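You operate a simulated robot arm through the tools that you are given. There is no shell and no other tool. Be economical: measure what you need, move in short steps, check, and stop when the job is done.

You are at the controls of a simulated two-armed robot. One attempt, no reset.

JOB
Strap the narrow pallet tight, with the blue and orange guards under the strap.
Fine: blue on the edge next to the wide pallet, orange on the other edge, both before the strap is tight; stand the ratchet on the middle of the strap, hold it while you pump and stop once the slack is gone. Set down upright: ratchet.

Only the result counts: the job must be done as asked and must still hold three seconds after the hand-in. Knocking over, shifting, dropping, spilling or breaking anything else fails it.

ROBOT AND FRAMES
Two 6-joint arms with two-finger parallel grippers on one trunk, on a base that drives. Base frame: it is fixed to the floor where the robot stands at the start and does not move with it; the origin is under the middle of the robot, x ahead of it, y to its left, z up. Units: cm, rad, N and s.
The left shoulder is at the start at [6, 18.7, 109.7], the right one opposite. With the tool pointing down near the work surface each hand reaches from about 10 to 60 cm from the robot's upright axis, wherever it stands, measured 20 degrees to its own side. Places, roughly: ratchet handle [90, -50, 90]. Payload 1.57 kg a hand.
The TCP of each hand is the grasp point between the finger pads, 3 cm short of the fingertips. In the tool frame z runs along the fingers and y along their closing line. The gripper opens to 11 cm. The fingers are 2.4 cm wide and 1.2 cm thick; the gripper's body (4.8 by 11.2 cm) begins 7.8 cm behind the TCP.
Orientation is that of the tool frame in the base frame, as a unit quaternion [x, y, z, w]. With the fingers straight down and closing along the base's y, the tool's x points along the base's -x, its y along +y and its z along -z.

CONTROLS
- The arms move only by the tool send_rows. It takes "left_targets", "right_targets" or both (then of equal length, played together; a hand with none holds still); each is one flat list of numbers, 7 for each row, row after row: the shift along the base's x, y, z in units of 20 mm (1.0 is 20 mm), then the turn, a rotation vector about the base's x, y, z in units of 6 degrees (1.0 is 6 degrees), then the gripper command, from -1 (shut) to 1 (fully open), values between in proportion. In form: [tx, ty, tz, rx, ry, rz, jaw, tx, ty, tz, rx, ry, rz, jaw, ...]. A call has 1 to 12 rows; each row shifts and turns the commanded pose from where the row before left it. A call with a number of a shift or a turn outside -1 to 1 is refused whole. Each row takes 0.2 s and may step no farther than 5 cm and 0.15 rad from the row before; otherwise, or with a gripper value out of range, the whole call is refused. A pose out of reach is approached as far as the arm can. The call stops where the force on the tool passes 40 N (or 10 N more than at its start, if that is more) or the arm is blocked; 0.2 s more then pass. The fingers move at their own pace (about 15.3 cm/s each) and stop on an object; they squeeze with about 22 N. The grip force told is the motor's: it shows also when the fingers shut on nothing. Time passes only in rows, and 0.2 s behind the last, so rows that do not move let the fingers close. It gives the time, the measured TCP pose, the force on the tool (base axes), the opening and the grip force at its end, in the units of the frame above (readings bear some noise), with the torque about the TCP (base axes, N m) and any sound that the robot's microphone picked up.
- Cameras (640 x 400 px; columns grow to the right, rows downward): "scene" is now at [0.77, -3.87, 163.86]; the picture's right is [-0.49, -0.87, 0.00], its down [-0.66, 0.37, -0.66] and it looks along [0.57, -0.32, -0.75] (base axes); focal length 268 px, centre (320, 200). "left" rides on the left gripper at [7, -1.6, -14.1] in its tool frame; the picture's right is [0.23, 0.97, 0.00], its down [-0.86, 0.20, -0.48] and it looks along [-0.47, 0.11, 0.88] (tool axes); focal length 222 px, centre (320, 200). "right" rides on the right gripper at [7, 1.6, -14.1] in its tool frame; the picture's right is [-0.23, 0.97, 0.00], its down [-0.86, -0.20, -0.48] and it looks along [-0.47, -0.11, 0.88] (tool axes); focal length 222 px, centre (320, 200). There is no depth. A picture from a camera that has moved, and an enlarged one, comes with that camera's place and axes in the base frame and with its lens.
- snapshot(camera): a new picture of that camera. No time passes.
- lift_body(by): slides the trunk up (or, below 0, down) by that many cm; the arms and the scene camera ride with it, the base frame stays. It gives what a move gives, with no picture.
- roll_base(legs): drives the robot by 1 to 6 legs, each [ahead, left, turn to the left] in cm, cm and rad, along the robot's own axes; the way and the turn of a leg run together, so that a leg with both is an arc; at most 150 cm and 3.142 rad a leg. The arms and the cameras ride along, it lands a little off, and it stops where it bumps. It gives what a move gives.
- head_to(pan, tilt): turns the head with the scene camera to pan (to the left, within 1.501 rad either way) and tilt (down, from -0.506 to 1.204), counted from straight ahead of the robot. It gives what a move gives.
- enlarge(camera, box): a new picture of the part [left, top, right, bottom] of that camera's present view, enlarged. No time passes.
- sign_off(): hands the job in; it is judged then, once.

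Work in short steps. Places have to be worked out from the pictures, the camera data and where the tool is seen: move nearer, look again, correct. Check each grasp and each placing, and mend what went wrong. You have 120 turns and 92 pictures in all, those below and enlarged ones among them. Open the grippers and draw the arms clear of the work before you hand the job in, unless the task says otherwise; then end with one line.

The tools are called as name(argument=value, ...) on one line, values as JSON. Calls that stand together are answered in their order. send_rows: Moves the arms, as the interface text tells. Its arguments: {"type":"object","properties":{"left_targets":{"type":"array","items":{"type":"number"}},"right_targets":{"type":"array","items":{"type":"number"}}},"required":[]} The other tools are called the same way: lift_body (by) slides the trunk up or down; roll_base (legs) drives the base; head_to (pan, tilt) turns the head that bears the scene camera; snapshot (camera) takes a picture; enlarge (camera, box) takes an enlarged picture of a part of a camera's view; sign_off () hands the job in.

At the start:

```text
time_s: 0.0
left_tool_pos: [34.3, -2.95, 117.25]
left_tool_rot: [-0.001, 1.0, 0.001, 0.0]
left_force: [-0.3, 0.3, -0.2]
left_ft_torque: [0.01, 0.01, -0.01]
left_opening: 10.97
left_grip_force: 0.1
right_tool_pos: [31.06, -35.07, 118.14]
right_tool_rot: [0.0, 1.0, 0.0, 0.0]
right_force: [1.4, -0.8, 0.1]
right_ft_torque: [0.01, 0.0, 0.02]
right_opening: 10.98
right_grip_force: 0.2
trunk travel left (down, up): [-72.5, 26.5]
robot x, y, heading: [0.01, 0.0, -0.004]
head pan, tilt: [-0.513, 0.853]
```

scene: 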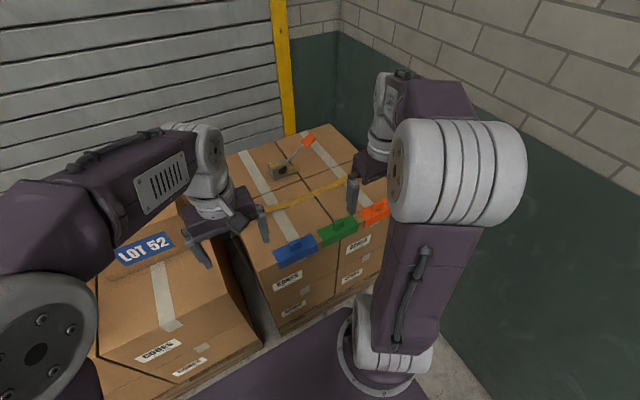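
right: 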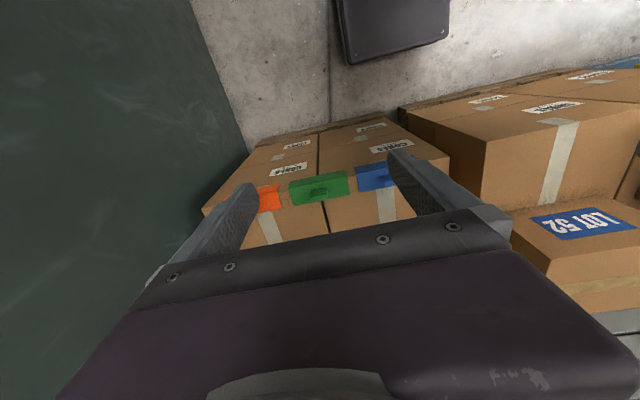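
left: 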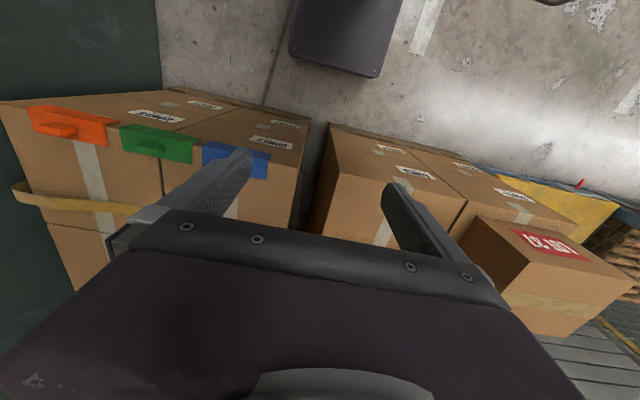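

The narrow pallet with guards, yellow strap and ratchet is ahead right. I enlarge the region to see details.

enlarge(camera="scene", box=[220, 110, 420, 335])

enlarge(camera="left", box=[0, 80, 320, 280])

```text
1.78 times, centred on (320, 222) of scene
camera zoom: at [0.77, -3.87, 163.86], right [-0.49, -0.87, 0.0], down [-0.66, 0.37, -0.66], along [0.57, -0.32, -0.75], focal length 476 px, centre (320, 160)
```

zoom: 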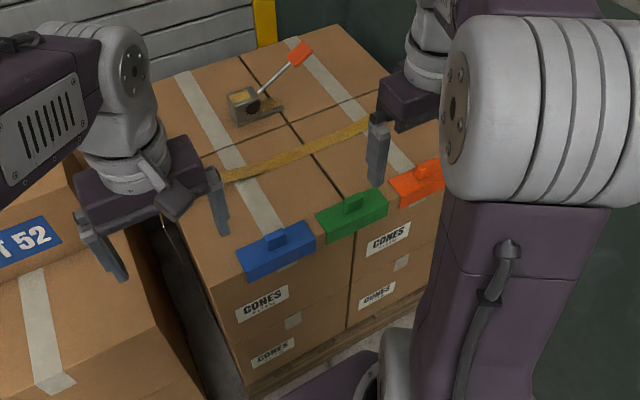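

```text
2.00 times, centred on (160, 180) of left
camera zoom: at [27.26, -4.63, 131.35], right [-0.23, 0.97, 0.0], down [0.86, 0.2, 0.48], along [0.47, 0.11, -0.88], focal length 444 px, centre (640, 240)
```

zoom: 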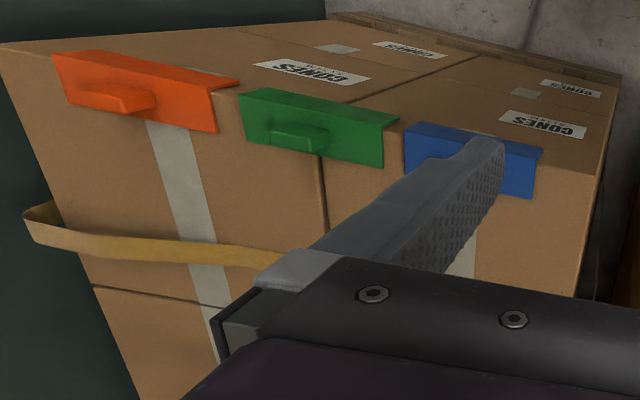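

Green fin triangulates to about [50,-40,80]; strap crosses the top at x≈69. I tilt the head to see the base clearance before driving closer.

head_to(pan=-0.5, tilt=1.2)

snapshot(camera="scene")

```text
time_s: 0.8
left_tool_pos: [34.24, -3.01, 117.29]
left_tool_rot: [0.0, 1.0, 0.0, 0.001]
left_force: [0.3, -0.8, -0.4]
left_ft_torque: [0.01, 0.0, 0.02]
left_opening: 11.01
left_grip_force: 0.0
right_tool_pos: [31.06, -35.05, 118.06]
right_tool_rot: [0.0, 1.0, -0.001, 0.001]
right_force: [0.2, -0.9, -0.1]
right_ft_torque: [0.01, -0.03, 0.0]
right_opening: 11.0
right_grip_force: 0.2
trunk travel left (down, up): [-72.5, 26.5]
robot x, y, heading: [-0.12, 0.11, 0.001]
head pan, tilt: [-0.499, 1.201]
```

```text
86 pictures are left
camera scene: at [-1.12, -2.73, 161.52], right [-0.48, -0.88, 0.0], down [-0.82, 0.45, -0.36], along [0.32, -0.17, -0.93], focal length 268 px, centre (320, 200)
```

scene: 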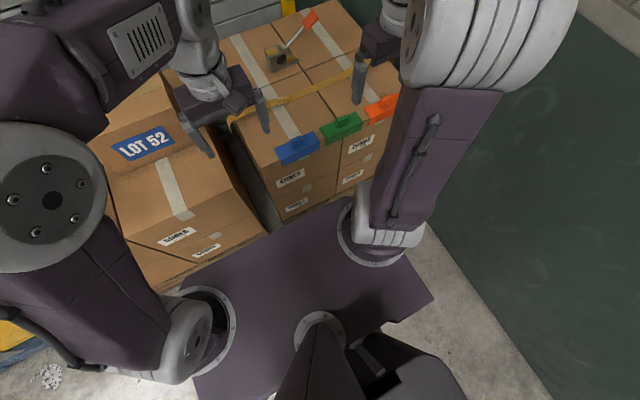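

Shoulder plate is what covers the view. I drive 38 cm to the right to face the narrow pallet, then ahead a little.

roll_base(legs=[[0, -38, 0], [8, 0, 0]])

head_to(pan=0, tilt=0.85)

snapshot(camera="scene")

```text
time_s: 3.9
left_tool_pos: [41.94, -40.67, 117.36]
left_tool_rot: [-0.004, 1.0, 0.0, 0.001]
left_force: [0.2, 0.7, -0.6]
left_ft_torque: [0.04, 0.03, 0.03]
left_opening: 10.99
left_grip_force: 0.0
right_tool_pos: [39.15, -72.9, 118.09]
right_tool_rot: [-0.003, 1.0, 0.001, 0.001]
right_force: [-0.7, -0.2, 0.1]
right_ft_torque: [0.03, -0.03, 0.01]
right_opening: 11.0
right_grip_force: 0.1
trunk travel left (down, up): [-72.5, 26.5]
robot x, y, heading: [8.04, -38.12, 0.009]
head pan, tilt: [-0.499, 1.201]
```

```text
time_s: 4.8
left_tool_pos: [42.33, -40.84, 117.23]
left_tool_rot: [-0.003, 1.0, 0.0, 0.001]
left_force: [0.7, 0.1, 0.2]
left_ft_torque: [-0.02, 0.0, 0.02]
left_opening: 11.01
left_grip_force: 0.0
right_tool_pos: [39.3, -72.92, 118.14]
right_tool_rot: [-0.003, 1.0, 0.0, 0.001]
right_force: [0.2, -0.2, -0.6]
right_ft_torque: [-0.01, -0.01, -0.02]
right_opening: 11.0
right_grip_force: 0.1
trunk travel left (down, up): [-72.5, 26.5]
robot x, y, heading: [8.12, -38.11, 0.011]
head pan, tilt: [0.0, 0.85]
```

```text
85 pictures are left
camera scene: at [9.8, -38.13, 163.88], right [0.01, -1.0, 0.0], down [-0.75, 0.0, -0.66], along [0.66, 0.0, -0.75], focal length 268 px, centre (320, 200)
```

scene: 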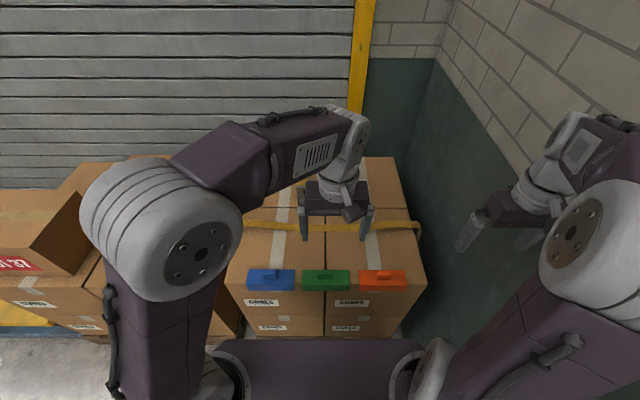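

I shift the left hand 22 cm to the left to clear the view of the pallet top.

send_rows(left_targets=[-0.4, 1, 0.3, 0, 0, 0, 1, -0.4, 1, 0.3, 0, 0, 0, 1, -0.4, 1, 0.3, 0, 0, 0, 1, -0.4, 1, 0.3, 0, 0, 0, 1, -0.4, 1, 0.3, 0, 0, 0, 1, -0.4, 1, 0.3, 0, 0, 0, 1, -0.4, 1, 0.3, 0, 0, 0, 1, -0.4, 1, 0.3, 0, 0, 0, 1, 0, 1, 0, 0, 0, 0, 1, 0, 1, 0, 0, 0, 0, 1, 0, 1, 0, 0, 0, 0, 1])

enlarge(camera="scene", box=[210, 150, 450, 300])

snapshot(camera="left")

```text
time_s: 7.2
left_tool_pos: [35.9, -19.01, 122.13]
left_tool_rot: [-0.004, 1.0, 0.0, 0.0]
left_force: [0.5, 0.4, -0.1]
left_ft_torque: [0.0, 0.01, -0.01]
left_opening: 11.01
left_grip_force: 0.1
right_tool_pos: [39.4, -72.87, 118.15]
right_tool_rot: [-0.003, 1.0, 0.0, 0.0]
right_force: [0.3, 0.1, -0.4]
right_ft_torque: [0.01, 0.02, 0.02]
right_opening: 11.01
right_grip_force: 0.1
trunk travel left (down, up): [-72.5, 26.5]
robot x, y, heading: [8.01, -38.07, 0.005]
head pan, tilt: [0.0, 0.85]
```

```text
2.67 times, centred on (330, 225) of scene
camera zoom: at [9.85, -38.06, 163.88], right [0.01, -1.0, 0.0], down [-0.75, -0.01, -0.66], along [0.66, 0.0, -0.75], focal length 714 px, centre (293, 133)
```

zoom: 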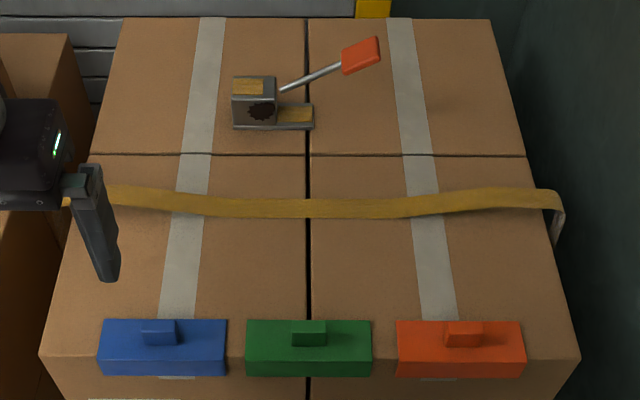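

```text
83 pictures are left
camera left: at [28.96, -20.5, 136.22], right [-0.23, 0.97, 0.0], down [0.85, 0.21, 0.48], along [0.47, 0.11, -0.88], focal length 222 px, centre (320, 200)
```

left: 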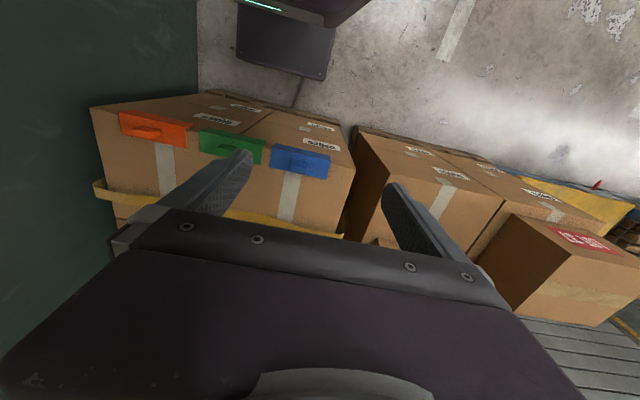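

The layout is clear: pallet top spans y≈-5.5…-75, strap at x≈72. I zoom on the guards, the strap ends and the ratchet to learn shapes.

enlarge(camera="scene", box=[240, 255, 320, 305])

enlarge(camera="scene", box=[370, 200, 450, 250])

enlarge(camera="scene", box=[285, 155, 365, 205])

enlarge(camera="left", box=[80, 90, 360, 265])

```text
8.00 times, centred on (280, 280) of scene
camera zoom: at [9.85, -38.06, 163.88], right [0.01, -1.0, 0.0], down [-0.75, -0.01, -0.66], along [0.66, 0.0, -0.75], focal length 2142 px, centre (640, -440)
```

zoom: 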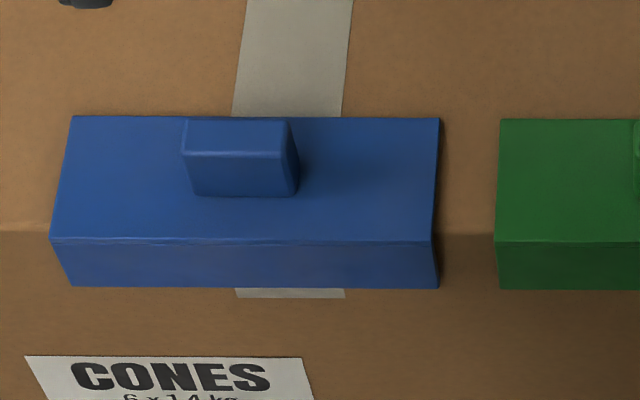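

```text
8.00 times, centred on (410, 225) of scene
camera zoom: at [9.85, -38.06, 163.88], right [0.01, -1.0, 0.0], down [-0.75, -0.01, -0.66], along [0.66, 0.0, -0.75], focal length 2142 px, centre (-400, 0)
```

zoom: 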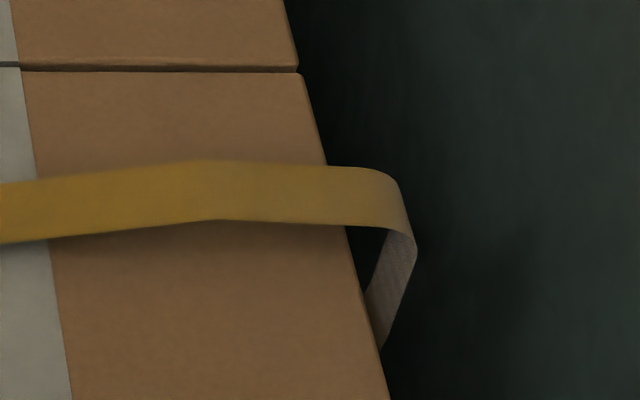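

```text
8.00 times, centred on (325, 180) of scene
camera zoom: at [9.85, -38.06, 163.88], right [0.01, -1.0, 0.0], down [-0.75, -0.01, -0.66], along [0.66, 0.0, -0.75], focal length 2142 px, centre (280, 360)
```

zoom: 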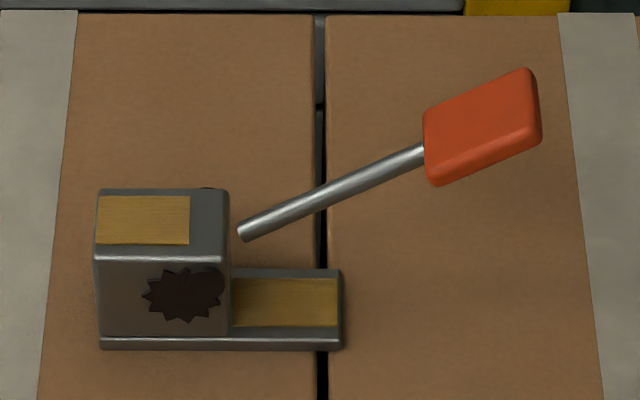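

```text
2.29 times, centred on (220, 178) of left
camera zoom: at [28.96, -20.5, 136.22], right [-0.23, 0.97, 0.0], down [0.85, 0.21, 0.48], along [0.47, 0.11, -0.88], focal length 508 px, centre (549, 251)
```

zoom: 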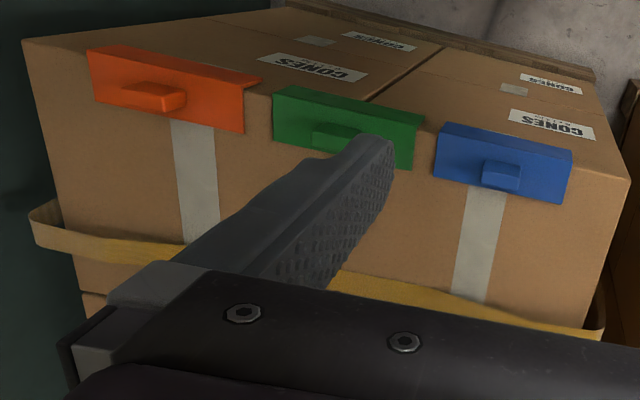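

Base front ≈ x 34, pallet wood ≈ x 45; I drive ahead 8 cm to gain reach.

roll_base(legs=[[8, 0, 0]])

snapshot(camera="scene")

snapshot(camera="left")

```text
time_s: 8.3
left_tool_pos: [43.4, -18.84, 122.22]
left_tool_rot: [-0.003, 1.0, 0.001, 0.001]
left_force: [-0.2, 0.3, 0.7]
left_ft_torque: [0.02, 0.01, 0.0]
left_opening: 11.01
left_grip_force: 0.1
right_tool_pos: [46.84, -72.81, 118.16]
right_tool_rot: [-0.004, 1.0, 0.0, 0.001]
right_force: [0.3, -0.7, 1.3]
right_ft_torque: [0.03, -0.03, -0.01]
right_opening: 11.02
right_grip_force: 0.0
trunk travel left (down, up): [-72.5, 26.5]
robot x, y, heading: [15.57, -38.06, 0.006]
head pan, tilt: [0.0, 0.85]
```

```text
78 pictures are left
camera scene: at [17.31, -38.03, 163.89], right [0.01, -1.0, 0.0], down [-0.75, -0.01, -0.66], along [0.66, 0.01, -0.75], focal length 268 px, centre (320, 200)
```

scene: 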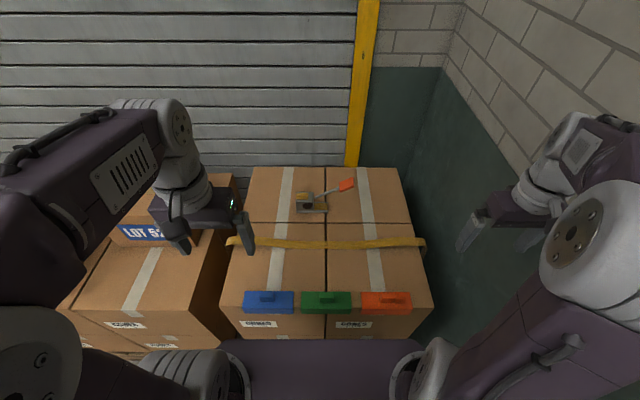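

```text
77 pictures are left
camera left: at [36.48, -20.48, 136.27], right [-0.23, 0.97, 0.0], down [0.85, 0.21, 0.48], along [0.47, 0.11, -0.88], focal length 222 px, centre (320, 200)
```

left: 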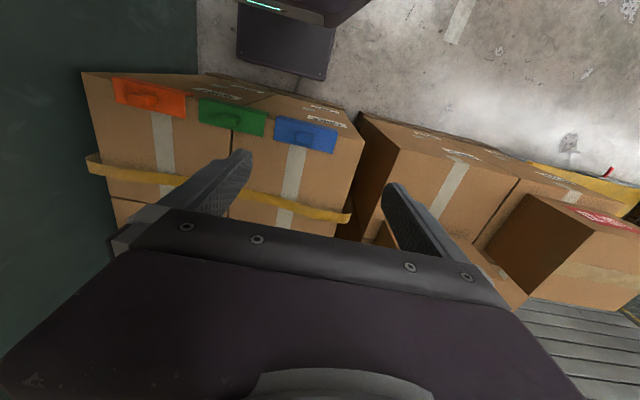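

Blue fin triangulates to centre ≈[51.6,-21.2], top z≈78.8, flange top ≈76.3. I swing the left hand over it, yawed +90° so the jaws close across the fin.

send_rows(left_targets=[0.34, -0.1, -1, 0, 0, 1, 0, 0.34, -0.1, -1, 0, 0, 1, 0, 0.34, -0.1, -1, 0, 0, 1, 0, 0.34, -0.1, -1, 0, 0, 1, 0, 0.34, -0.1, -1, 0, 0, 1, 0, 0.34, -0.1, -1, 0, 0, 1, 0, 0.34, -0.1, -1, 0, 0, 1, 0, 0.34, -0.1, -1, 0, 0, 1, 0, 0.34, -0.1, -1, 0, 0, 1, 0, 0.34, -0.1, -1, 0, 0, 1, 0, 0.34, -0.1, -1, 0, 0, 1, 0, 0.34, -0.1, -1, 0, 0, 1, 0])

send_rows(left_targets=[0, 0, -0.7, 0, 0, 1, 0, 0, 0, -0.7, 0, 0, 1, 0, 0, 0, -0.7, 0, 0, 1, 0, 0, 0, 0, 0, 0, 0, 0])

snapshot(camera="left")

enlarge(camera="scene", box=[210, 200, 450, 350])

```text
time_s: 10.9
left_tool_pos: [51.92, -21.32, 98.0]
left_tool_rot: [-0.592, 0.806, 0.0, 0.001]
left_force: [0.3, 0.6, -1.0]
left_ft_torque: [-0.03, -0.02, 0.02]
left_opening: 5.49
left_grip_force: 0.1
right_tool_pos: [47.23, -72.83, 118.1]
right_tool_rot: [-0.004, 1.0, 0.0, 0.0]
right_force: [-0.1, -0.5, -0.1]
right_ft_torque: [0.0, 0.02, -0.01]
right_opening: 11.0
right_grip_force: 0.0
trunk travel left (down, up): [-72.5, 26.5]
robot x, y, heading: [16.23, -37.93, 0.007]
head pan, tilt: [0.0, 0.85]
```

```text
time_s: 11.9
left_tool_pos: [51.9, -21.31, 93.84]
left_tool_rot: [0.71, -0.704, 0.0, 0.0]
left_force: [-0.6, -0.6, -0.4]
left_ft_torque: [0.0, -0.01, -0.01]
left_opening: 5.52
left_grip_force: 0.1
right_tool_pos: [47.21, -72.83, 118.0]
right_tool_rot: [-0.004, 1.0, 0.0, 0.0]
right_force: [0.2, 0.3, 0.6]
right_ft_torque: [0.02, -0.02, 0.0]
right_opening: 11.0
right_grip_force: 0.1
trunk travel left (down, up): [-72.5, 26.5]
robot x, y, heading: [15.91, -38.32, 0.007]
head pan, tilt: [0.0, 0.85]
```

```text
76 pictures are left
camera left: at [53.61, -28.23, 107.94], right [-0.97, -0.24, 0.0], down [-0.21, 0.85, 0.48], along [-0.11, 0.47, -0.88], focal length 222 px, centre (320, 200)
```

left: 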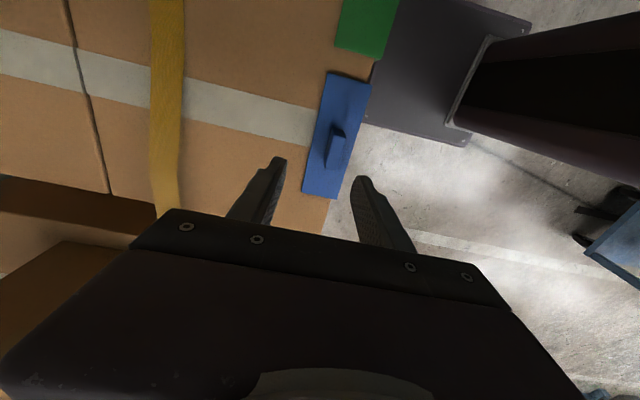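

```text
2.67 times, centred on (330, 275) of scene
camera zoom: at [17.66, -38.05, 163.88], right [0.01, -1.0, 0.0], down [-0.75, -0.01, -0.66], along [0.66, 0.01, -0.75], focal length 714 px, centre (293, 0)
```

zoom: 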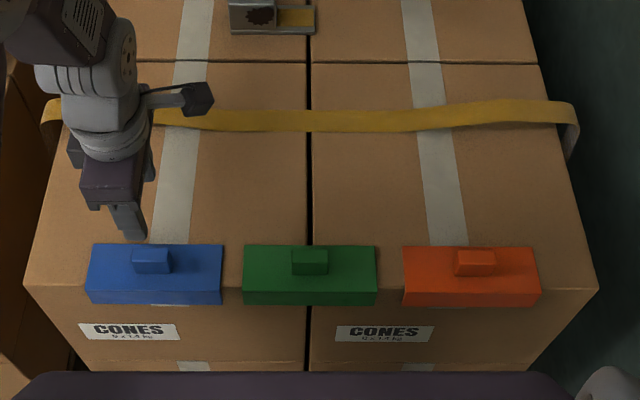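

I enlarge the left view to locate the fin relative to the fingers.

enlarge(camera="left", box=[240, 60, 440, 240])

```text
2.22 times, centred on (340, 150) of left
camera zoom: at [53.61, -28.23, 107.94], right [-0.97, -0.24, 0.0], down [-0.21, 0.85, 0.48], along [-0.11, 0.47, -0.88], focal length 494 px, centre (276, 311)
```

zoom: 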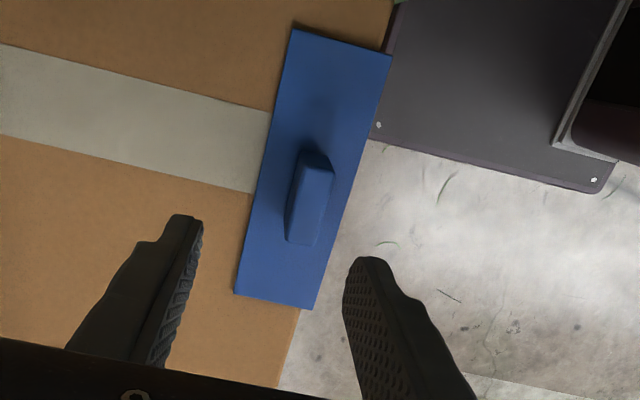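

Hand camera puts fin nearer x≈50, y≈-20.5. I shift there and descend to z≈84, then re-check.

send_rows(left_targets=[-0.4, 0.1, -1, 0, 0, 0, 0, -0.4, 0.1, -1, 0, 0, 0, 0, 0, 0, -1, 0, 0, 0, 0, 0, 0, -1, 0, 0, 0, 0, 0, 0, -0.9, 0, 0, 0, 0, 0, 0, 0, 0, 0, 0, 0])

enlarge(camera="left", box=[240, 60, 440, 240])

enlarge(camera="scene", box=[230, 240, 326, 300])

```text
time_s: 13.3
left_tool_pos: [50.38, -20.72, 84.15]
left_tool_rot: [0.71, -0.705, 0.0, -0.001]
left_force: [-0.6, 0.3, 0.5]
left_ft_torque: [0.0, 0.03, -0.02]
left_opening: 5.51
left_grip_force: 0.1
right_tool_pos: [47.12, -72.9, 118.17]
right_tool_rot: [-0.004, 1.0, 0.0, 0.0]
right_force: [0.4, 1.0, -0.2]
right_ft_torque: [0.02, -0.01, 0.0]
right_opening: 11.0
right_grip_force: 0.0
trunk travel left (down, up): [-72.5, 26.5]
robot x, y, heading: [16.07, -37.92, 0.011]
head pan, tilt: [0.0, 0.85]
```

```text
2.22 times, centred on (340, 150) of left
camera zoom: at [51.98, -27.78, 98.23], right [-0.97, -0.23, 0.0], down [-0.21, 0.85, 0.48], along [-0.11, 0.47, -0.88], focal length 494 px, centre (276, 311)
```

zoom: 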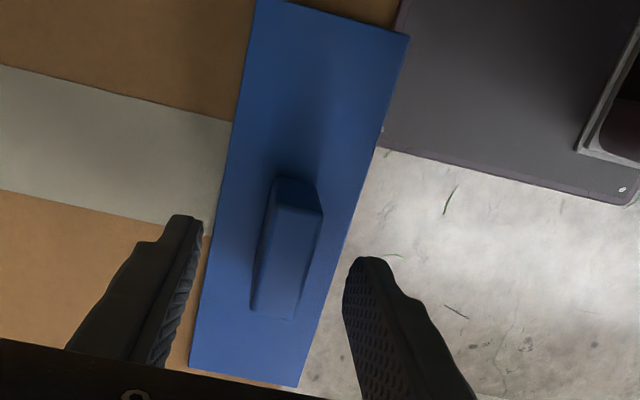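

```text
6.67 times, centred on (278, 270) of scene
camera zoom: at [17.64, -38.06, 163.88], right [0.01, -1.0, 0.0], down [-0.75, -0.01, -0.66], along [0.66, 0.01, -0.75], focal length 1785 px, centre (600, -267)
```

zoom: 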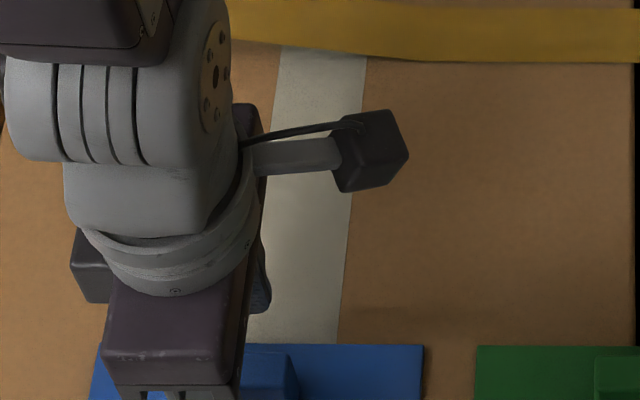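

Fin is at about [49.6,-20.0]. I correct and descend to z≈79.8, then close.

send_rows(left_targets=[-0.37, 0.25, -0.6, 0, 0, 0, 0, 0, 0, -0.6, 0, 0, 0, 0, 0, 0, -0.6, 0, 0, 0, 0, 0, 0, -0.4, 0, 0, 0, 0, 0, 0, 0, 0, 0, 0, 0])

enlarge(camera="left", box=[240, 60, 440, 240])

```text
time_s: 14.1
left_tool_pos: [49.66, -20.3, 81.22]
left_tool_rot: [0.71, -0.704, 0.003, -0.003]
left_force: [-3.1, -0.7, 18.1]
left_ft_torque: [0.01, -0.47, 0.07]
left_opening: 5.3
left_grip_force: 0.0
right_tool_pos: [46.96, -72.87, 118.11]
right_tool_rot: [-0.005, 1.0, 0.0, 0.0]
right_force: [-0.1, 0.8, -0.3]
right_ft_torque: [-0.02, 0.01, 0.04]
right_opening: 11.0
right_grip_force: 0.1
trunk travel left (down, up): [-72.5, 26.5]
robot x, y, heading: [15.49, -38.0, 0.007]
head pan, tilt: [0.0, 0.85]
stopped in row 3 (left hand): the force on the tool passed its limit at 62 N (the readings are from after the stop); the commanded pose is now the measured one
```

```text
2.22 times, centred on (340, 150) of left
camera zoom: at [51.17, -27.23, 95.38], right [-0.97, -0.24, -0.01], down [-0.21, 0.85, 0.48], along [-0.1, 0.47, -0.88], focal length 494 px, centre (276, 311)
```

zoom: 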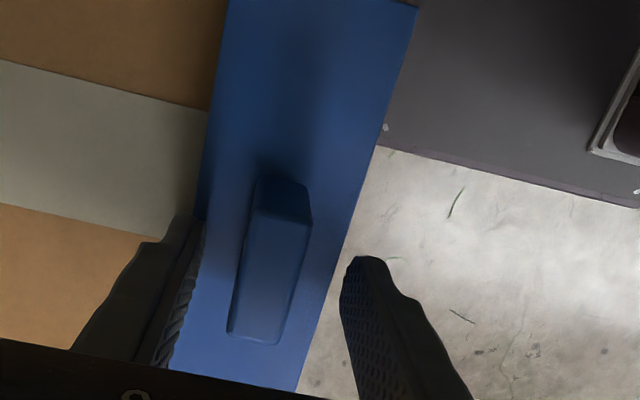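

Fingertips touch the flange at TCP z 81.2, so the flange top is ≈78.2 and fin is centred. I lift slightly and close.

send_rows(left_targets=[0.05, 0, 0.15, 0, 0, 0, -0.4, 0, 0, 0, 0, 0, 0, -1, 0, 0, 0, 0, 0, 0, -1, 0, 0, 0, 0, 0, 0, -1])

enlarge(camera="left", box=[240, 60, 440, 240])

```text
time_s: 15.1
left_tool_pos: [49.89, -20.15, 81.57]
left_tool_rot: [0.711, -0.704, 0.003, -0.002]
left_force: [0.1, 0.2, 0.0]
left_ft_torque: [0.01, -0.04, -0.02]
left_opening: 1.74
left_grip_force: 21.7
right_tool_pos: [47.12, -72.8, 118.04]
right_tool_rot: [-0.004, 1.0, 0.0, 0.0]
right_force: [-0.2, -0.2, -0.3]
right_ft_torque: [0.01, -0.05, 0.01]
right_opening: 11.0
right_grip_force: 0.1
trunk travel left (down, up): [-72.5, 26.5]
robot x, y, heading: [15.79, -37.92, 0.013]
head pan, tilt: [0.0, 0.85]
```

```text
2.22 times, centred on (340, 150) of left
camera zoom: at [51.43, -27.16, 95.57], right [-0.97, -0.24, -0.01], down [-0.21, 0.85, 0.48], along [-0.11, 0.47, -0.88], focal length 494 px, centre (276, 311)
```

zoom: 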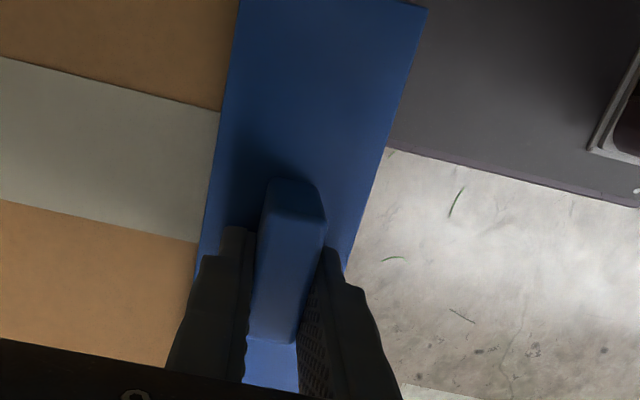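

Grip holds (1.74 cm, 21.7 N). I lift 6 cm and turn −90° while moving toward the left edge, staying short of the strap.

send_rows(left_targets=[0, 0, 1, 0, 0, 0, -1, 0, 0, 1, 0, 0, 0, -1, 0, 0, 1, 0, 0, 0, -1, 0.3, 0.4, 0, 0, 0, -1, -1, 0.3, 0.4, 0, 0, 0, -1, -1, 0.3, 0.4, 0, 0, 0, -1, -1, 0.3, 0.4, 0, 0, 0, -1, -1, 0.3, 0.4, 0, 0, 0, -1, -1, 0.3, 0.4, 0, 0, 0, -1, -1, 0.3, 0.4, 0, 0, 0, -1, -1, 0.3, 0.4, 0, 0, 0, -1, -1, 0.3, 0.4, 0, 0, 0, -1, -1])

send_rows(left_targets=[0, 0.4, 0, 0, 0, -1, -1, 0, 0.4, 0, 0, 0, -1, -1, 0, 0.4, 0, 0, 0, -1, -1, 0, 0.4, 0, 0, 0, -1, -1, 0, 0.1, 0, 0, 0, -1, -1, 0, 0.1, 0, 0, 0, -1, -1, 0, 0, 0, 0, 0, 0, -1])

snapshot(camera="left")

enlarge(camera="scene", box=[190, 200, 350, 300])

```text
time_s: 17.7
left_tool_pos: [55.29, -12.99, 87.44]
left_tool_rot: [-0.311, 0.951, -0.002, 0.001]
left_force: [-0.2, 0.6, -0.3]
left_ft_torque: [0.02, -0.01, -0.02]
left_opening: 1.75
left_grip_force: 21.8
right_tool_pos: [47.19, -72.77, 118.16]
right_tool_rot: [-0.004, 1.0, 0.0, -0.001]
right_force: [0.1, 0.0, 0.5]
right_ft_torque: [0.02, -0.04, 0.01]
right_opening: 11.01
right_grip_force: 0.1
trunk travel left (down, up): [-72.5, 26.5]
robot x, y, heading: [15.77, -37.88, 0.009]
head pan, tilt: [0.0, 0.85]
```

```text
time_s: 19.3
left_tool_pos: [55.15, -9.51, 87.52]
left_tool_rot: [-0.003, 1.0, -0.003, 0.0]
left_force: [0.0, 0.6, -1.2]
left_ft_torque: [-0.02, 0.01, -0.02]
left_opening: 1.78
left_grip_force: 22.1
right_tool_pos: [47.11, -72.9, 118.12]
right_tool_rot: [-0.005, 1.0, 0.0, 0.0]
right_force: [-0.6, 0.1, 0.1]
right_ft_torque: [0.02, 0.01, 0.02]
right_opening: 11.02
right_grip_force: 0.1
trunk travel left (down, up): [-72.5, 26.5]
robot x, y, heading: [15.75, -38.01, 0.009]
head pan, tilt: [0.0, 0.85]
```

```text
69 pictures are left
camera left: at [48.27, -11.04, 101.59], right [-0.23, 0.97, -0.01], down [0.85, 0.21, 0.48], along [0.47, 0.11, -0.88], focal length 222 px, centre (320, 200)
```

left: 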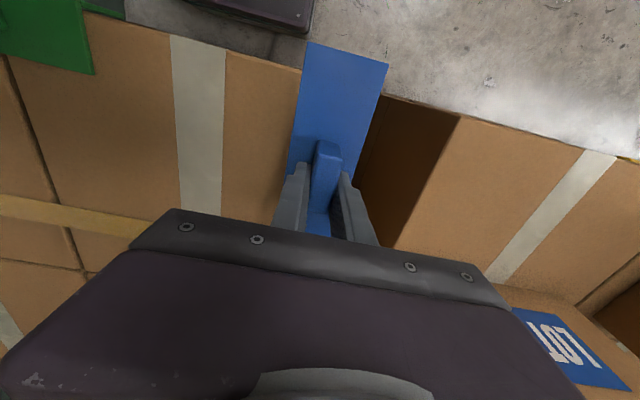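

```text
4.00 times, centred on (270, 250) of scene
camera zoom: at [17.68, -38.02, 163.88], right [0.01, -1.0, 0.0], down [-0.75, -0.01, -0.66], along [0.66, 0.01, -0.75], focal length 1071 px, centre (520, 0)
```

zoom: 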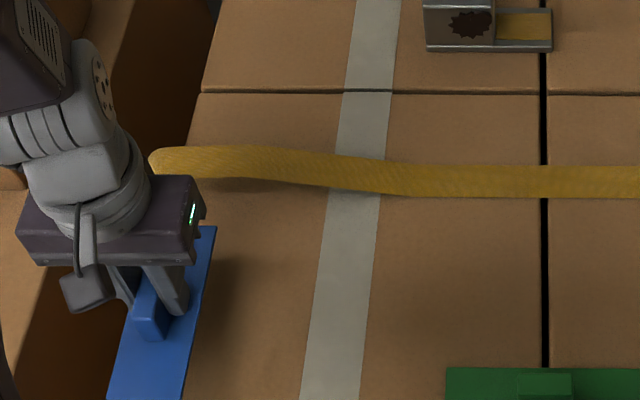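

Strap centre is at x≈69.7, arched ~3.4 cm above the top at the edges. I move the guard outward a little and lower it to ~1 cm above seating, still short of the strap.

send_rows(left_targets=[0, 0.8, 0, 0, 0, 0, -1, 0, 0, -0.8, 0, 0, 0, -1, 0, 0, -0.8, 0, 0, 0, -1, 0, 0, -0.8, 0, 0, 0, -1, 0, 0, 0, 0, 0, 0, -1])

snapshot(camera="left")

enlarge(camera="scene", box=[190, 210, 318, 290])

```text
time_s: 19.9
left_tool_pos: [55.19, -8.01, 85.87]
left_tool_rot: [-0.004, 1.0, -0.003, 0.0]
left_force: [-3.3, -1.6, 12.6]
left_ft_torque: [0.16, -0.21, 0.02]
left_opening: 1.75
left_grip_force: 22.2
right_tool_pos: [47.14, -72.99, 118.16]
right_tool_rot: [-0.004, 1.0, 0.0, 0.001]
right_force: [0.2, 0.5, -0.1]
right_ft_torque: [0.0, 0.0, -0.03]
right_opening: 11.01
right_grip_force: 0.1
trunk travel left (down, up): [-72.5, 26.5]
robot x, y, heading: [15.76, -37.99, 0.01]
head pan, tilt: [0.0, 0.85]
stopped in row 3 (left hand): the force on the tool passed its limit at 60 N (the readings are from after the stop); the commanded pose is now the measured one
```

```text
67 pictures are left
camera left: at [48.18, -9.61, 99.94], right [-0.24, 0.97, -0.01], down [0.85, 0.21, 0.48], along [0.46, 0.11, -0.88], focal length 222 px, centre (320, 200)
```

left: 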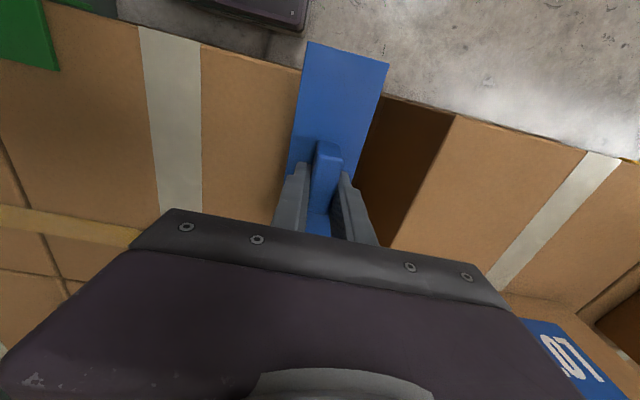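

```text
5.00 times, centred on (254, 250) of scene
camera zoom: at [17.52, -38.23, 163.89], right [0.01, -1.0, 0.0], down [-0.75, -0.01, -0.66], along [0.66, 0.01, -0.75], focal length 1338 px, centre (650, -50)
```

zoom: 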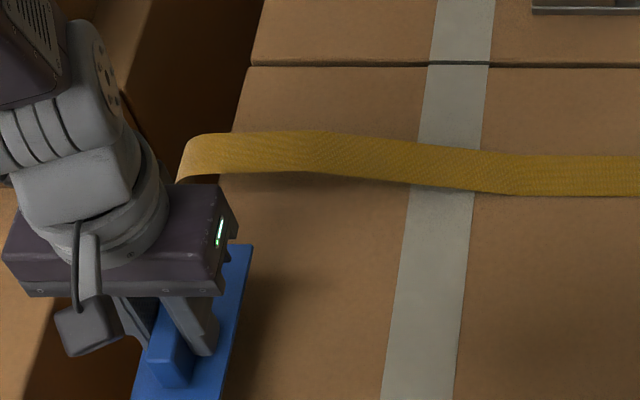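

The side flange came down on the box top (edge is farther out). I raise 1 cm, go 1.7 cm further out and lower again.

send_rows(left_targets=[0, 0, 0.5, 0, 0, 0, -1, 0, 0.85, 0, 0, 0, 0, -1, 0, 0, -0.5, 0, 0, 0, -1, 0, 0, -0.5, 0, 0, 0, -1, 0, 0, -0.5, 0, 0, 0, -1, 0, 0, -0.5, 0, 0, 0, -1, 0, 0, 0, 0, 0, 0, -1])

snapshot(camera="left")

```text
time_s: 21.6
left_tool_pos: [55.15, -6.17, 82.69]
left_tool_rot: [-0.004, 1.0, -0.003, 0.0]
left_force: [-0.2, -0.8, -1.5]
left_ft_torque: [0.06, 0.0, -0.01]
left_opening: 1.74
left_grip_force: 21.6
right_tool_pos: [47.15, -72.81, 118.07]
right_tool_rot: [-0.004, 1.0, 0.0, 0.0]
right_force: [-0.1, -0.7, -0.7]
right_ft_torque: [0.01, -0.03, -0.03]
right_opening: 11.01
right_grip_force: 0.0
trunk travel left (down, up): [-72.5, 26.5]
robot x, y, heading: [15.9, -38.03, 0.015]
head pan, tilt: [0.0, 0.85]
```

```text
65 pictures are left
camera left: at [48.22, -7.75, 96.81], right [-0.24, 0.97, -0.01], down [0.85, 0.21, 0.48], along [0.46, 0.11, -0.88], focal length 222 px, centre (320, 200)
```

left: 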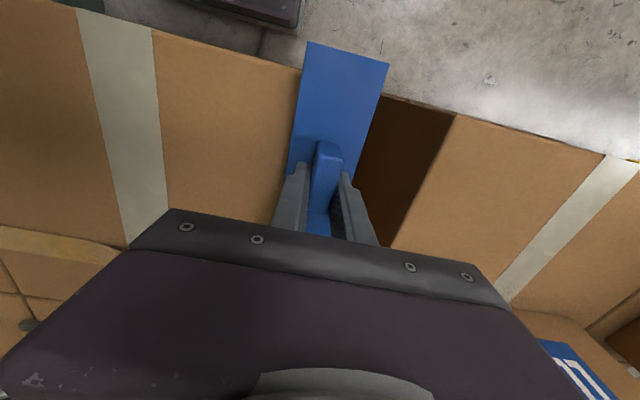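

Cleared the edge. I slide the guard 8 cm ahead so its far end enters beneath the strap, then look.

send_rows(left_targets=[0.8, 0, 0, 0, 0, 0, -1, 0.8, 0, 0, 0, 0, 0, -1, 0.8, 0, 0, 0, 0, 0, -1, 0.8, 0, 0, 0, 0, 0, -1, 0.8, 0, 0, 0, 0, 0, -1, 0, 0, 0, 0, 0, 0, -1])

snapshot(camera="left")

enlarge(camera="scene", box=[190, 200, 318, 280])

```text
time_s: 22.9
left_tool_pos: [63.12, -6.3, 82.85]
left_tool_rot: [-0.005, 1.0, -0.004, 0.0]
left_force: [0.6, 0.6, -0.8]
left_ft_torque: [0.01, -0.01, 0.02]
left_opening: 1.74
left_grip_force: 22.2
right_tool_pos: [47.22, -72.76, 118.03]
right_tool_rot: [-0.004, 1.0, 0.0, -0.001]
right_force: [0.1, 0.8, 0.3]
right_ft_torque: [0.01, -0.03, 0.01]
right_opening: 10.99
right_grip_force: 0.0
trunk travel left (down, up): [-72.5, 26.5]
robot x, y, heading: [15.76, -37.94, 0.008]
head pan, tilt: [0.0, 0.85]
```

```text
64 pictures are left
camera left: at [56.22, -7.85, 96.93], right [-0.24, 0.97, -0.01], down [0.85, 0.21, 0.48], along [0.46, 0.11, -0.88], focal length 222 px, centre (320, 200)
```

left: 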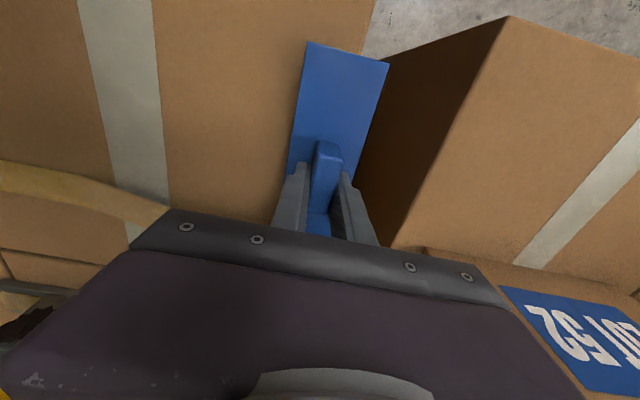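

```text
5.00 times, centred on (254, 240) of scene
camera zoom: at [17.66, -38.02, 163.88], right [0.01, -1.0, 0.0], down [-0.75, -0.01, -0.66], along [0.66, 0.01, -0.75], focal length 1338 px, centre (650, 0)
```

zoom: 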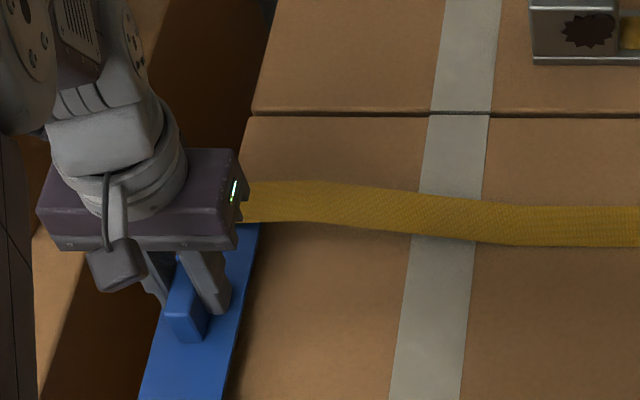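

The guard's far end is now below the strap. I advance 3 cm more in small steps.

send_rows(left_targets=[0.4, 0, 0, 0, 0, 0, -1, 0.4, 0, 0, 0, 0, 0, -1, 0.4, 0, 0, 0, 0, 0, -1, 0.3, 0, 0, 0, 0, 0, -1, 0, 0, 0, 0, 0, 0, -1])

enlarge(camera="scene", box=[190, 200, 318, 280])

```text
time_s: 24.1
left_tool_pos: [66.12, -6.18, 82.73]
left_tool_rot: [-0.004, 1.0, -0.003, 0.0]
left_force: [-0.4, -0.3, -0.2]
left_ft_torque: [0.0, -0.01, -0.01]
left_opening: 1.76
left_grip_force: 22.3
right_tool_pos: [47.28, -72.87, 118.08]
right_tool_rot: [-0.004, 1.0, 0.001, 0.0]
right_force: [-0.6, 1.1, -0.7]
right_ft_torque: [-0.01, 0.03, -0.01]
right_opening: 11.02
right_grip_force: 0.2
trunk travel left (down, up): [-72.5, 26.5]
robot x, y, heading: [15.63, -38.06, 0.005]
head pan, tilt: [0.0, 0.85]
```

```text
5.00 times, centred on (254, 240) of scene
camera zoom: at [17.67, -38.02, 163.88], right [0.01, -1.0, 0.0], down [-0.75, -0.01, -0.66], along [0.66, 0.01, -0.75], focal length 1338 px, centre (650, 0)
```

zoom: 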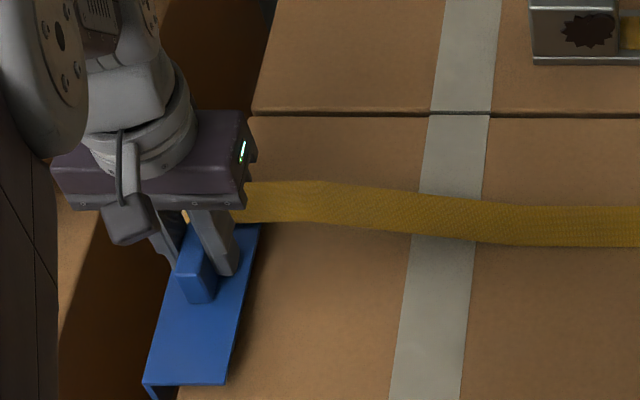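

No contact with the strap. I lower close to the top, then nudge inward in small steps and watch the side force.

send_rows(left_targets=[0, 0, -0.35, 0, 0, 0, -1, 0, -0.3, 0, 0, 0, 0, -1, 0, -0.3, 0, 0, 0, 0, -1, 0, -0.2, 0, 0, 0, 0, -1, 0, 0, 0, 0, 0, 0, -1])

snapshot(camera="left")

```text
time_s: 25.4
left_tool_pos: [66.25, -7.53, 81.99]
left_tool_rot: [-0.004, 1.0, -0.003, 0.0]
left_force: [-1.7, 6.6, -1.1]
left_ft_torque: [0.44, 0.04, -0.33]
left_opening: 1.76
left_grip_force: 21.6
right_tool_pos: [47.26, -72.72, 118.19]
right_tool_rot: [-0.004, 1.0, -0.001, 0.0]
right_force: [0.3, -1.0, 0.3]
right_ft_torque: [-0.01, 0.02, 0.0]
right_opening: 11.0
right_grip_force: 0.0
trunk travel left (down, up): [-72.5, 26.5]
robot x, y, heading: [16.2, -37.32, 0.013]
head pan, tilt: [0.0, 0.85]
```

```text
61 pictures are left
camera left: at [59.23, -9.19, 96.08], right [-0.24, 0.97, -0.01], down [0.85, 0.21, 0.48], along [0.46, 0.11, -0.88], focal length 222 px, centre (320, 200)
```

left: 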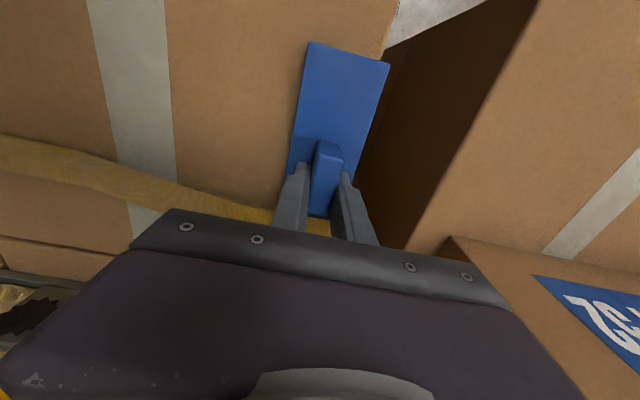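

Side flange meets the box face (6.6 N). I ease off 1 mm, lower to seat, and release.

send_rows(left_targets=[0, 0.06, 0, 0, 0, 0, -1, 0, 0, -0.15, 0, 0, 0, -1, 0, 0, -0.12, 0, 0, 0, -1, 0, 0, 0, 0, 0, 0, -1])

```text
time_s: 26.4
left_tool_pos: [66.18, -7.54, 81.43]
left_tool_rot: [-0.005, 1.0, -0.004, 0.001]
left_force: [0.8, 6.4, 1.6]
left_ft_torque: [0.53, 0.05, -0.22]
left_opening: 1.74
left_grip_force: 22.0
right_tool_pos: [47.24, -72.69, 118.16]
right_tool_rot: [-0.004, 1.0, -0.001, 0.0]
right_force: [-0.1, 0.1, 0.4]
right_ft_torque: [0.02, 0.01, -0.01]
right_opening: 11.0
right_grip_force: 0.0
trunk travel left (down, up): [-72.5, 26.5]
robot x, y, heading: [16.03, -37.96, 0.01]
head pan, tilt: [0.0, 0.85]
```

Nearly seated. I press 2 mm more, then open moderately.

send_rows(left_targets=[0, 0, -0.1, 0, 0, 0, -1, 0, 0, 0, 0, 0, 0, -1, 0, 0, 0, 0, 0, 0, -0.5, 0, 0, 0, 0, 0, 0, -0.5, 0, 0, 0.5, 0, 0, 0, -0.5, 0, 0, 0.8, 0, 0, 0, -0.5, -0.3, 0, 1, 0, 0, 0, -0.5])

snapshot(camera="left")

enlarge(camera="scene", box=[190, 200, 318, 280])

```text
time_s: 27.9
left_tool_pos: [65.6, -7.6, 86.01]
left_tool_rot: [-0.004, 1.0, -0.004, 0.001]
left_force: [0.2, -0.7, -0.1]
left_ft_torque: [0.02, -0.06, -0.03]
left_opening: 2.75
left_grip_force: 0.0
right_tool_pos: [47.15, -72.8, 118.21]
right_tool_rot: [-0.005, 1.0, 0.001, 0.0]
right_force: [0.1, 1.0, -0.5]
right_ft_torque: [0.02, -0.03, 0.01]
right_opening: 10.99
right_grip_force: 0.1
trunk travel left (down, up): [-72.5, 26.5]
robot x, y, heading: [15.97, -38.08, 0.01]
head pan, tilt: [0.0, 0.85]
```

```text
60 pictures are left
camera left: at [58.65, -9.28, 100.09], right [-0.24, 0.97, -0.01], down [0.85, 0.21, 0.48], along [0.46, 0.11, -0.88], focal length 222 px, centre (320, 200)
```

left: 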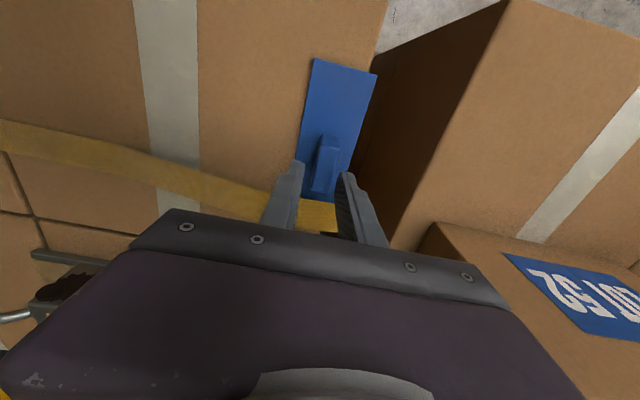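

```text
5.00 times, centred on (254, 240) of scene
camera zoom: at [17.61, -38.03, 163.88], right [0.01, -1.0, 0.0], down [-0.75, -0.01, -0.66], along [0.66, 0.01, -0.75], focal length 1338 px, centre (650, 0)
```

zoom: 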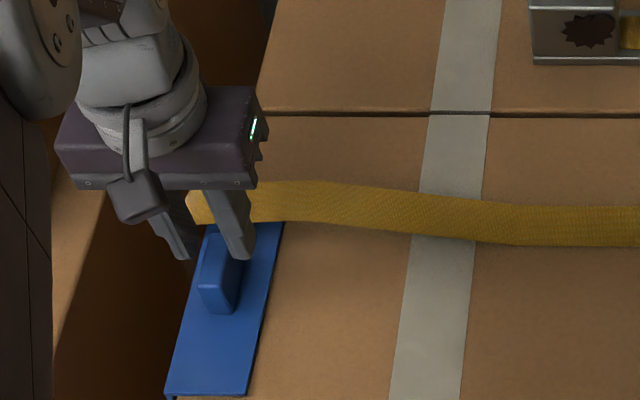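

Blue guard is seated with the strap over its far half. I withdraw the left hand up and back while bringing the right hand over the orange fin (≈[49.9,-59.2]) with −90° yaw.

send_rows(left_targets=[0, 0, 1, 0, 0, 0, 0, 0, 0, 1, 0, 0, 0, 0, 0, 0, 1, 0, 0, 0, 0, -0.5, 0, 1, 0, 0, 0, 0, -1, 0, 0.5, 0, 0, 0, 0, -1, 0, 0.5, 0, 0, 0, 0, -1, 0, 0.5, 0, 0, 0, 0, -1, 0, 0.5, 0, 0, 0, 0, -1, 0, 0.5, 0, 0, 0, 0, -1, 0, 0.5, 0, 0, 0, 0, -1, 0.3, 0.5, 0, 0, 0, 0, -1, 0.3, 0.5, 0, 0, 0, 0], right_targets=[0.11, 0.57, -1, 0, 0, -1, 0, 0.11, 0.57, -1, 0, 0, -1, 0, 0.11, 0.57, -1, 0, 0, -1, 0, 0.11, 0.57, -1, 0, 0, -1, 0, 0.11, 0.57, -1, 0, 0, -1, 0, 0.11, 0.57, -1, 0, 0, -1, 0, 0.11, 0.57, -1, 0, 0, -1, 0, 0.11, 0.57, -1, 0, 0, -1, 0, 0.11, 0.57, -1, 0, 0, -1, 0, 0.11, 0.57, -1, 0, 0, -1, 0, 0.11, 0.57, -1, 0, 0, -1, 0, 0.11, 0.57, -1, 0, 0, -1, 0])

send_rows(right_targets=[0, 0, -0.4, 0, 0, -1, 0, 0, 0, -0.4, 0, 0, -1, 0, 0, 0, -0.4, 0, 0, -1, 0, 0, 0, 0, 0, 0, 0, 0])

enlarge(camera="right", box=[200, 60, 400, 240])

snapshot(camera="scene")

```text
time_s: 30.6
left_tool_pos: [48.55, -6.57, 102.17]
left_tool_rot: [-0.004, 1.0, -0.004, 0.0]
left_force: [-0.1, -0.1, 0.1]
left_ft_torque: [0.04, -0.02, 0.0]
left_opening: 5.51
left_grip_force: 0.1
right_tool_pos: [49.89, -59.03, 94.14]
right_tool_rot: [0.586, 0.81, 0.0, 0.001]
right_force: [-0.7, -0.5, -0.2]
right_ft_torque: [0.01, -0.03, -0.02]
right_opening: 5.52
right_grip_force: 0.0
trunk travel left (down, up): [-72.5, 26.5]
robot x, y, heading: [15.56, -37.72, 0.011]
head pan, tilt: [0.0, 0.85]
```

```text
time_s: 31.6
left_tool_pos: [48.49, -6.52, 101.95]
left_tool_rot: [-0.004, 1.0, -0.003, -0.001]
left_force: [0.8, 0.3, -0.2]
left_ft_torque: [-0.01, -0.01, 0.03]
left_opening: 5.52
left_grip_force: 0.0
right_tool_pos: [49.84, -58.96, 91.71]
right_tool_rot: [0.704, 0.71, 0.0, 0.0]
right_force: [0.9, 0.1, 0.6]
right_ft_torque: [0.0, -0.01, -0.02]
right_opening: 5.5
right_grip_force: 0.0
trunk travel left (down, up): [-72.5, 26.5]
robot x, y, heading: [15.82, -38.17, 0.009]
head pan, tilt: [0.0, 0.85]
```

```text
2.22 times, centred on (300, 150) of right
camera zoom: at [51.39, -52.19, 105.84], right [0.98, -0.22, 0.0], down [-0.19, -0.86, 0.48], along [-0.11, -0.47, -0.88], focal length 494 px, centre (364, 311)
```

zoom: 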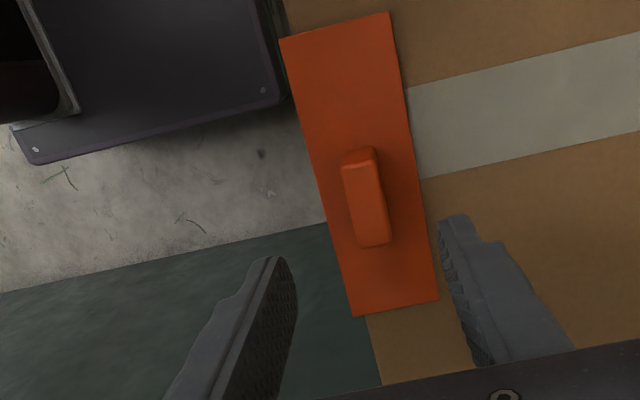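

```text
57 pictures are left
camera scene: at [17.67, -38.02, 163.88], right [0.01, -1.0, 0.0], down [-0.75, -0.01, -0.66], along [0.66, 0.01, -0.75], focal length 268 px, centre (320, 200)
```

scene: 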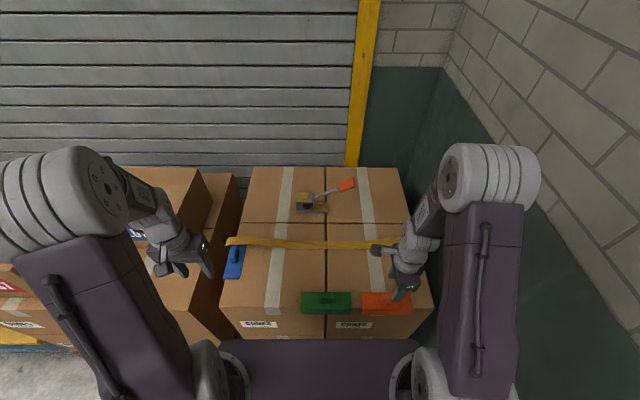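

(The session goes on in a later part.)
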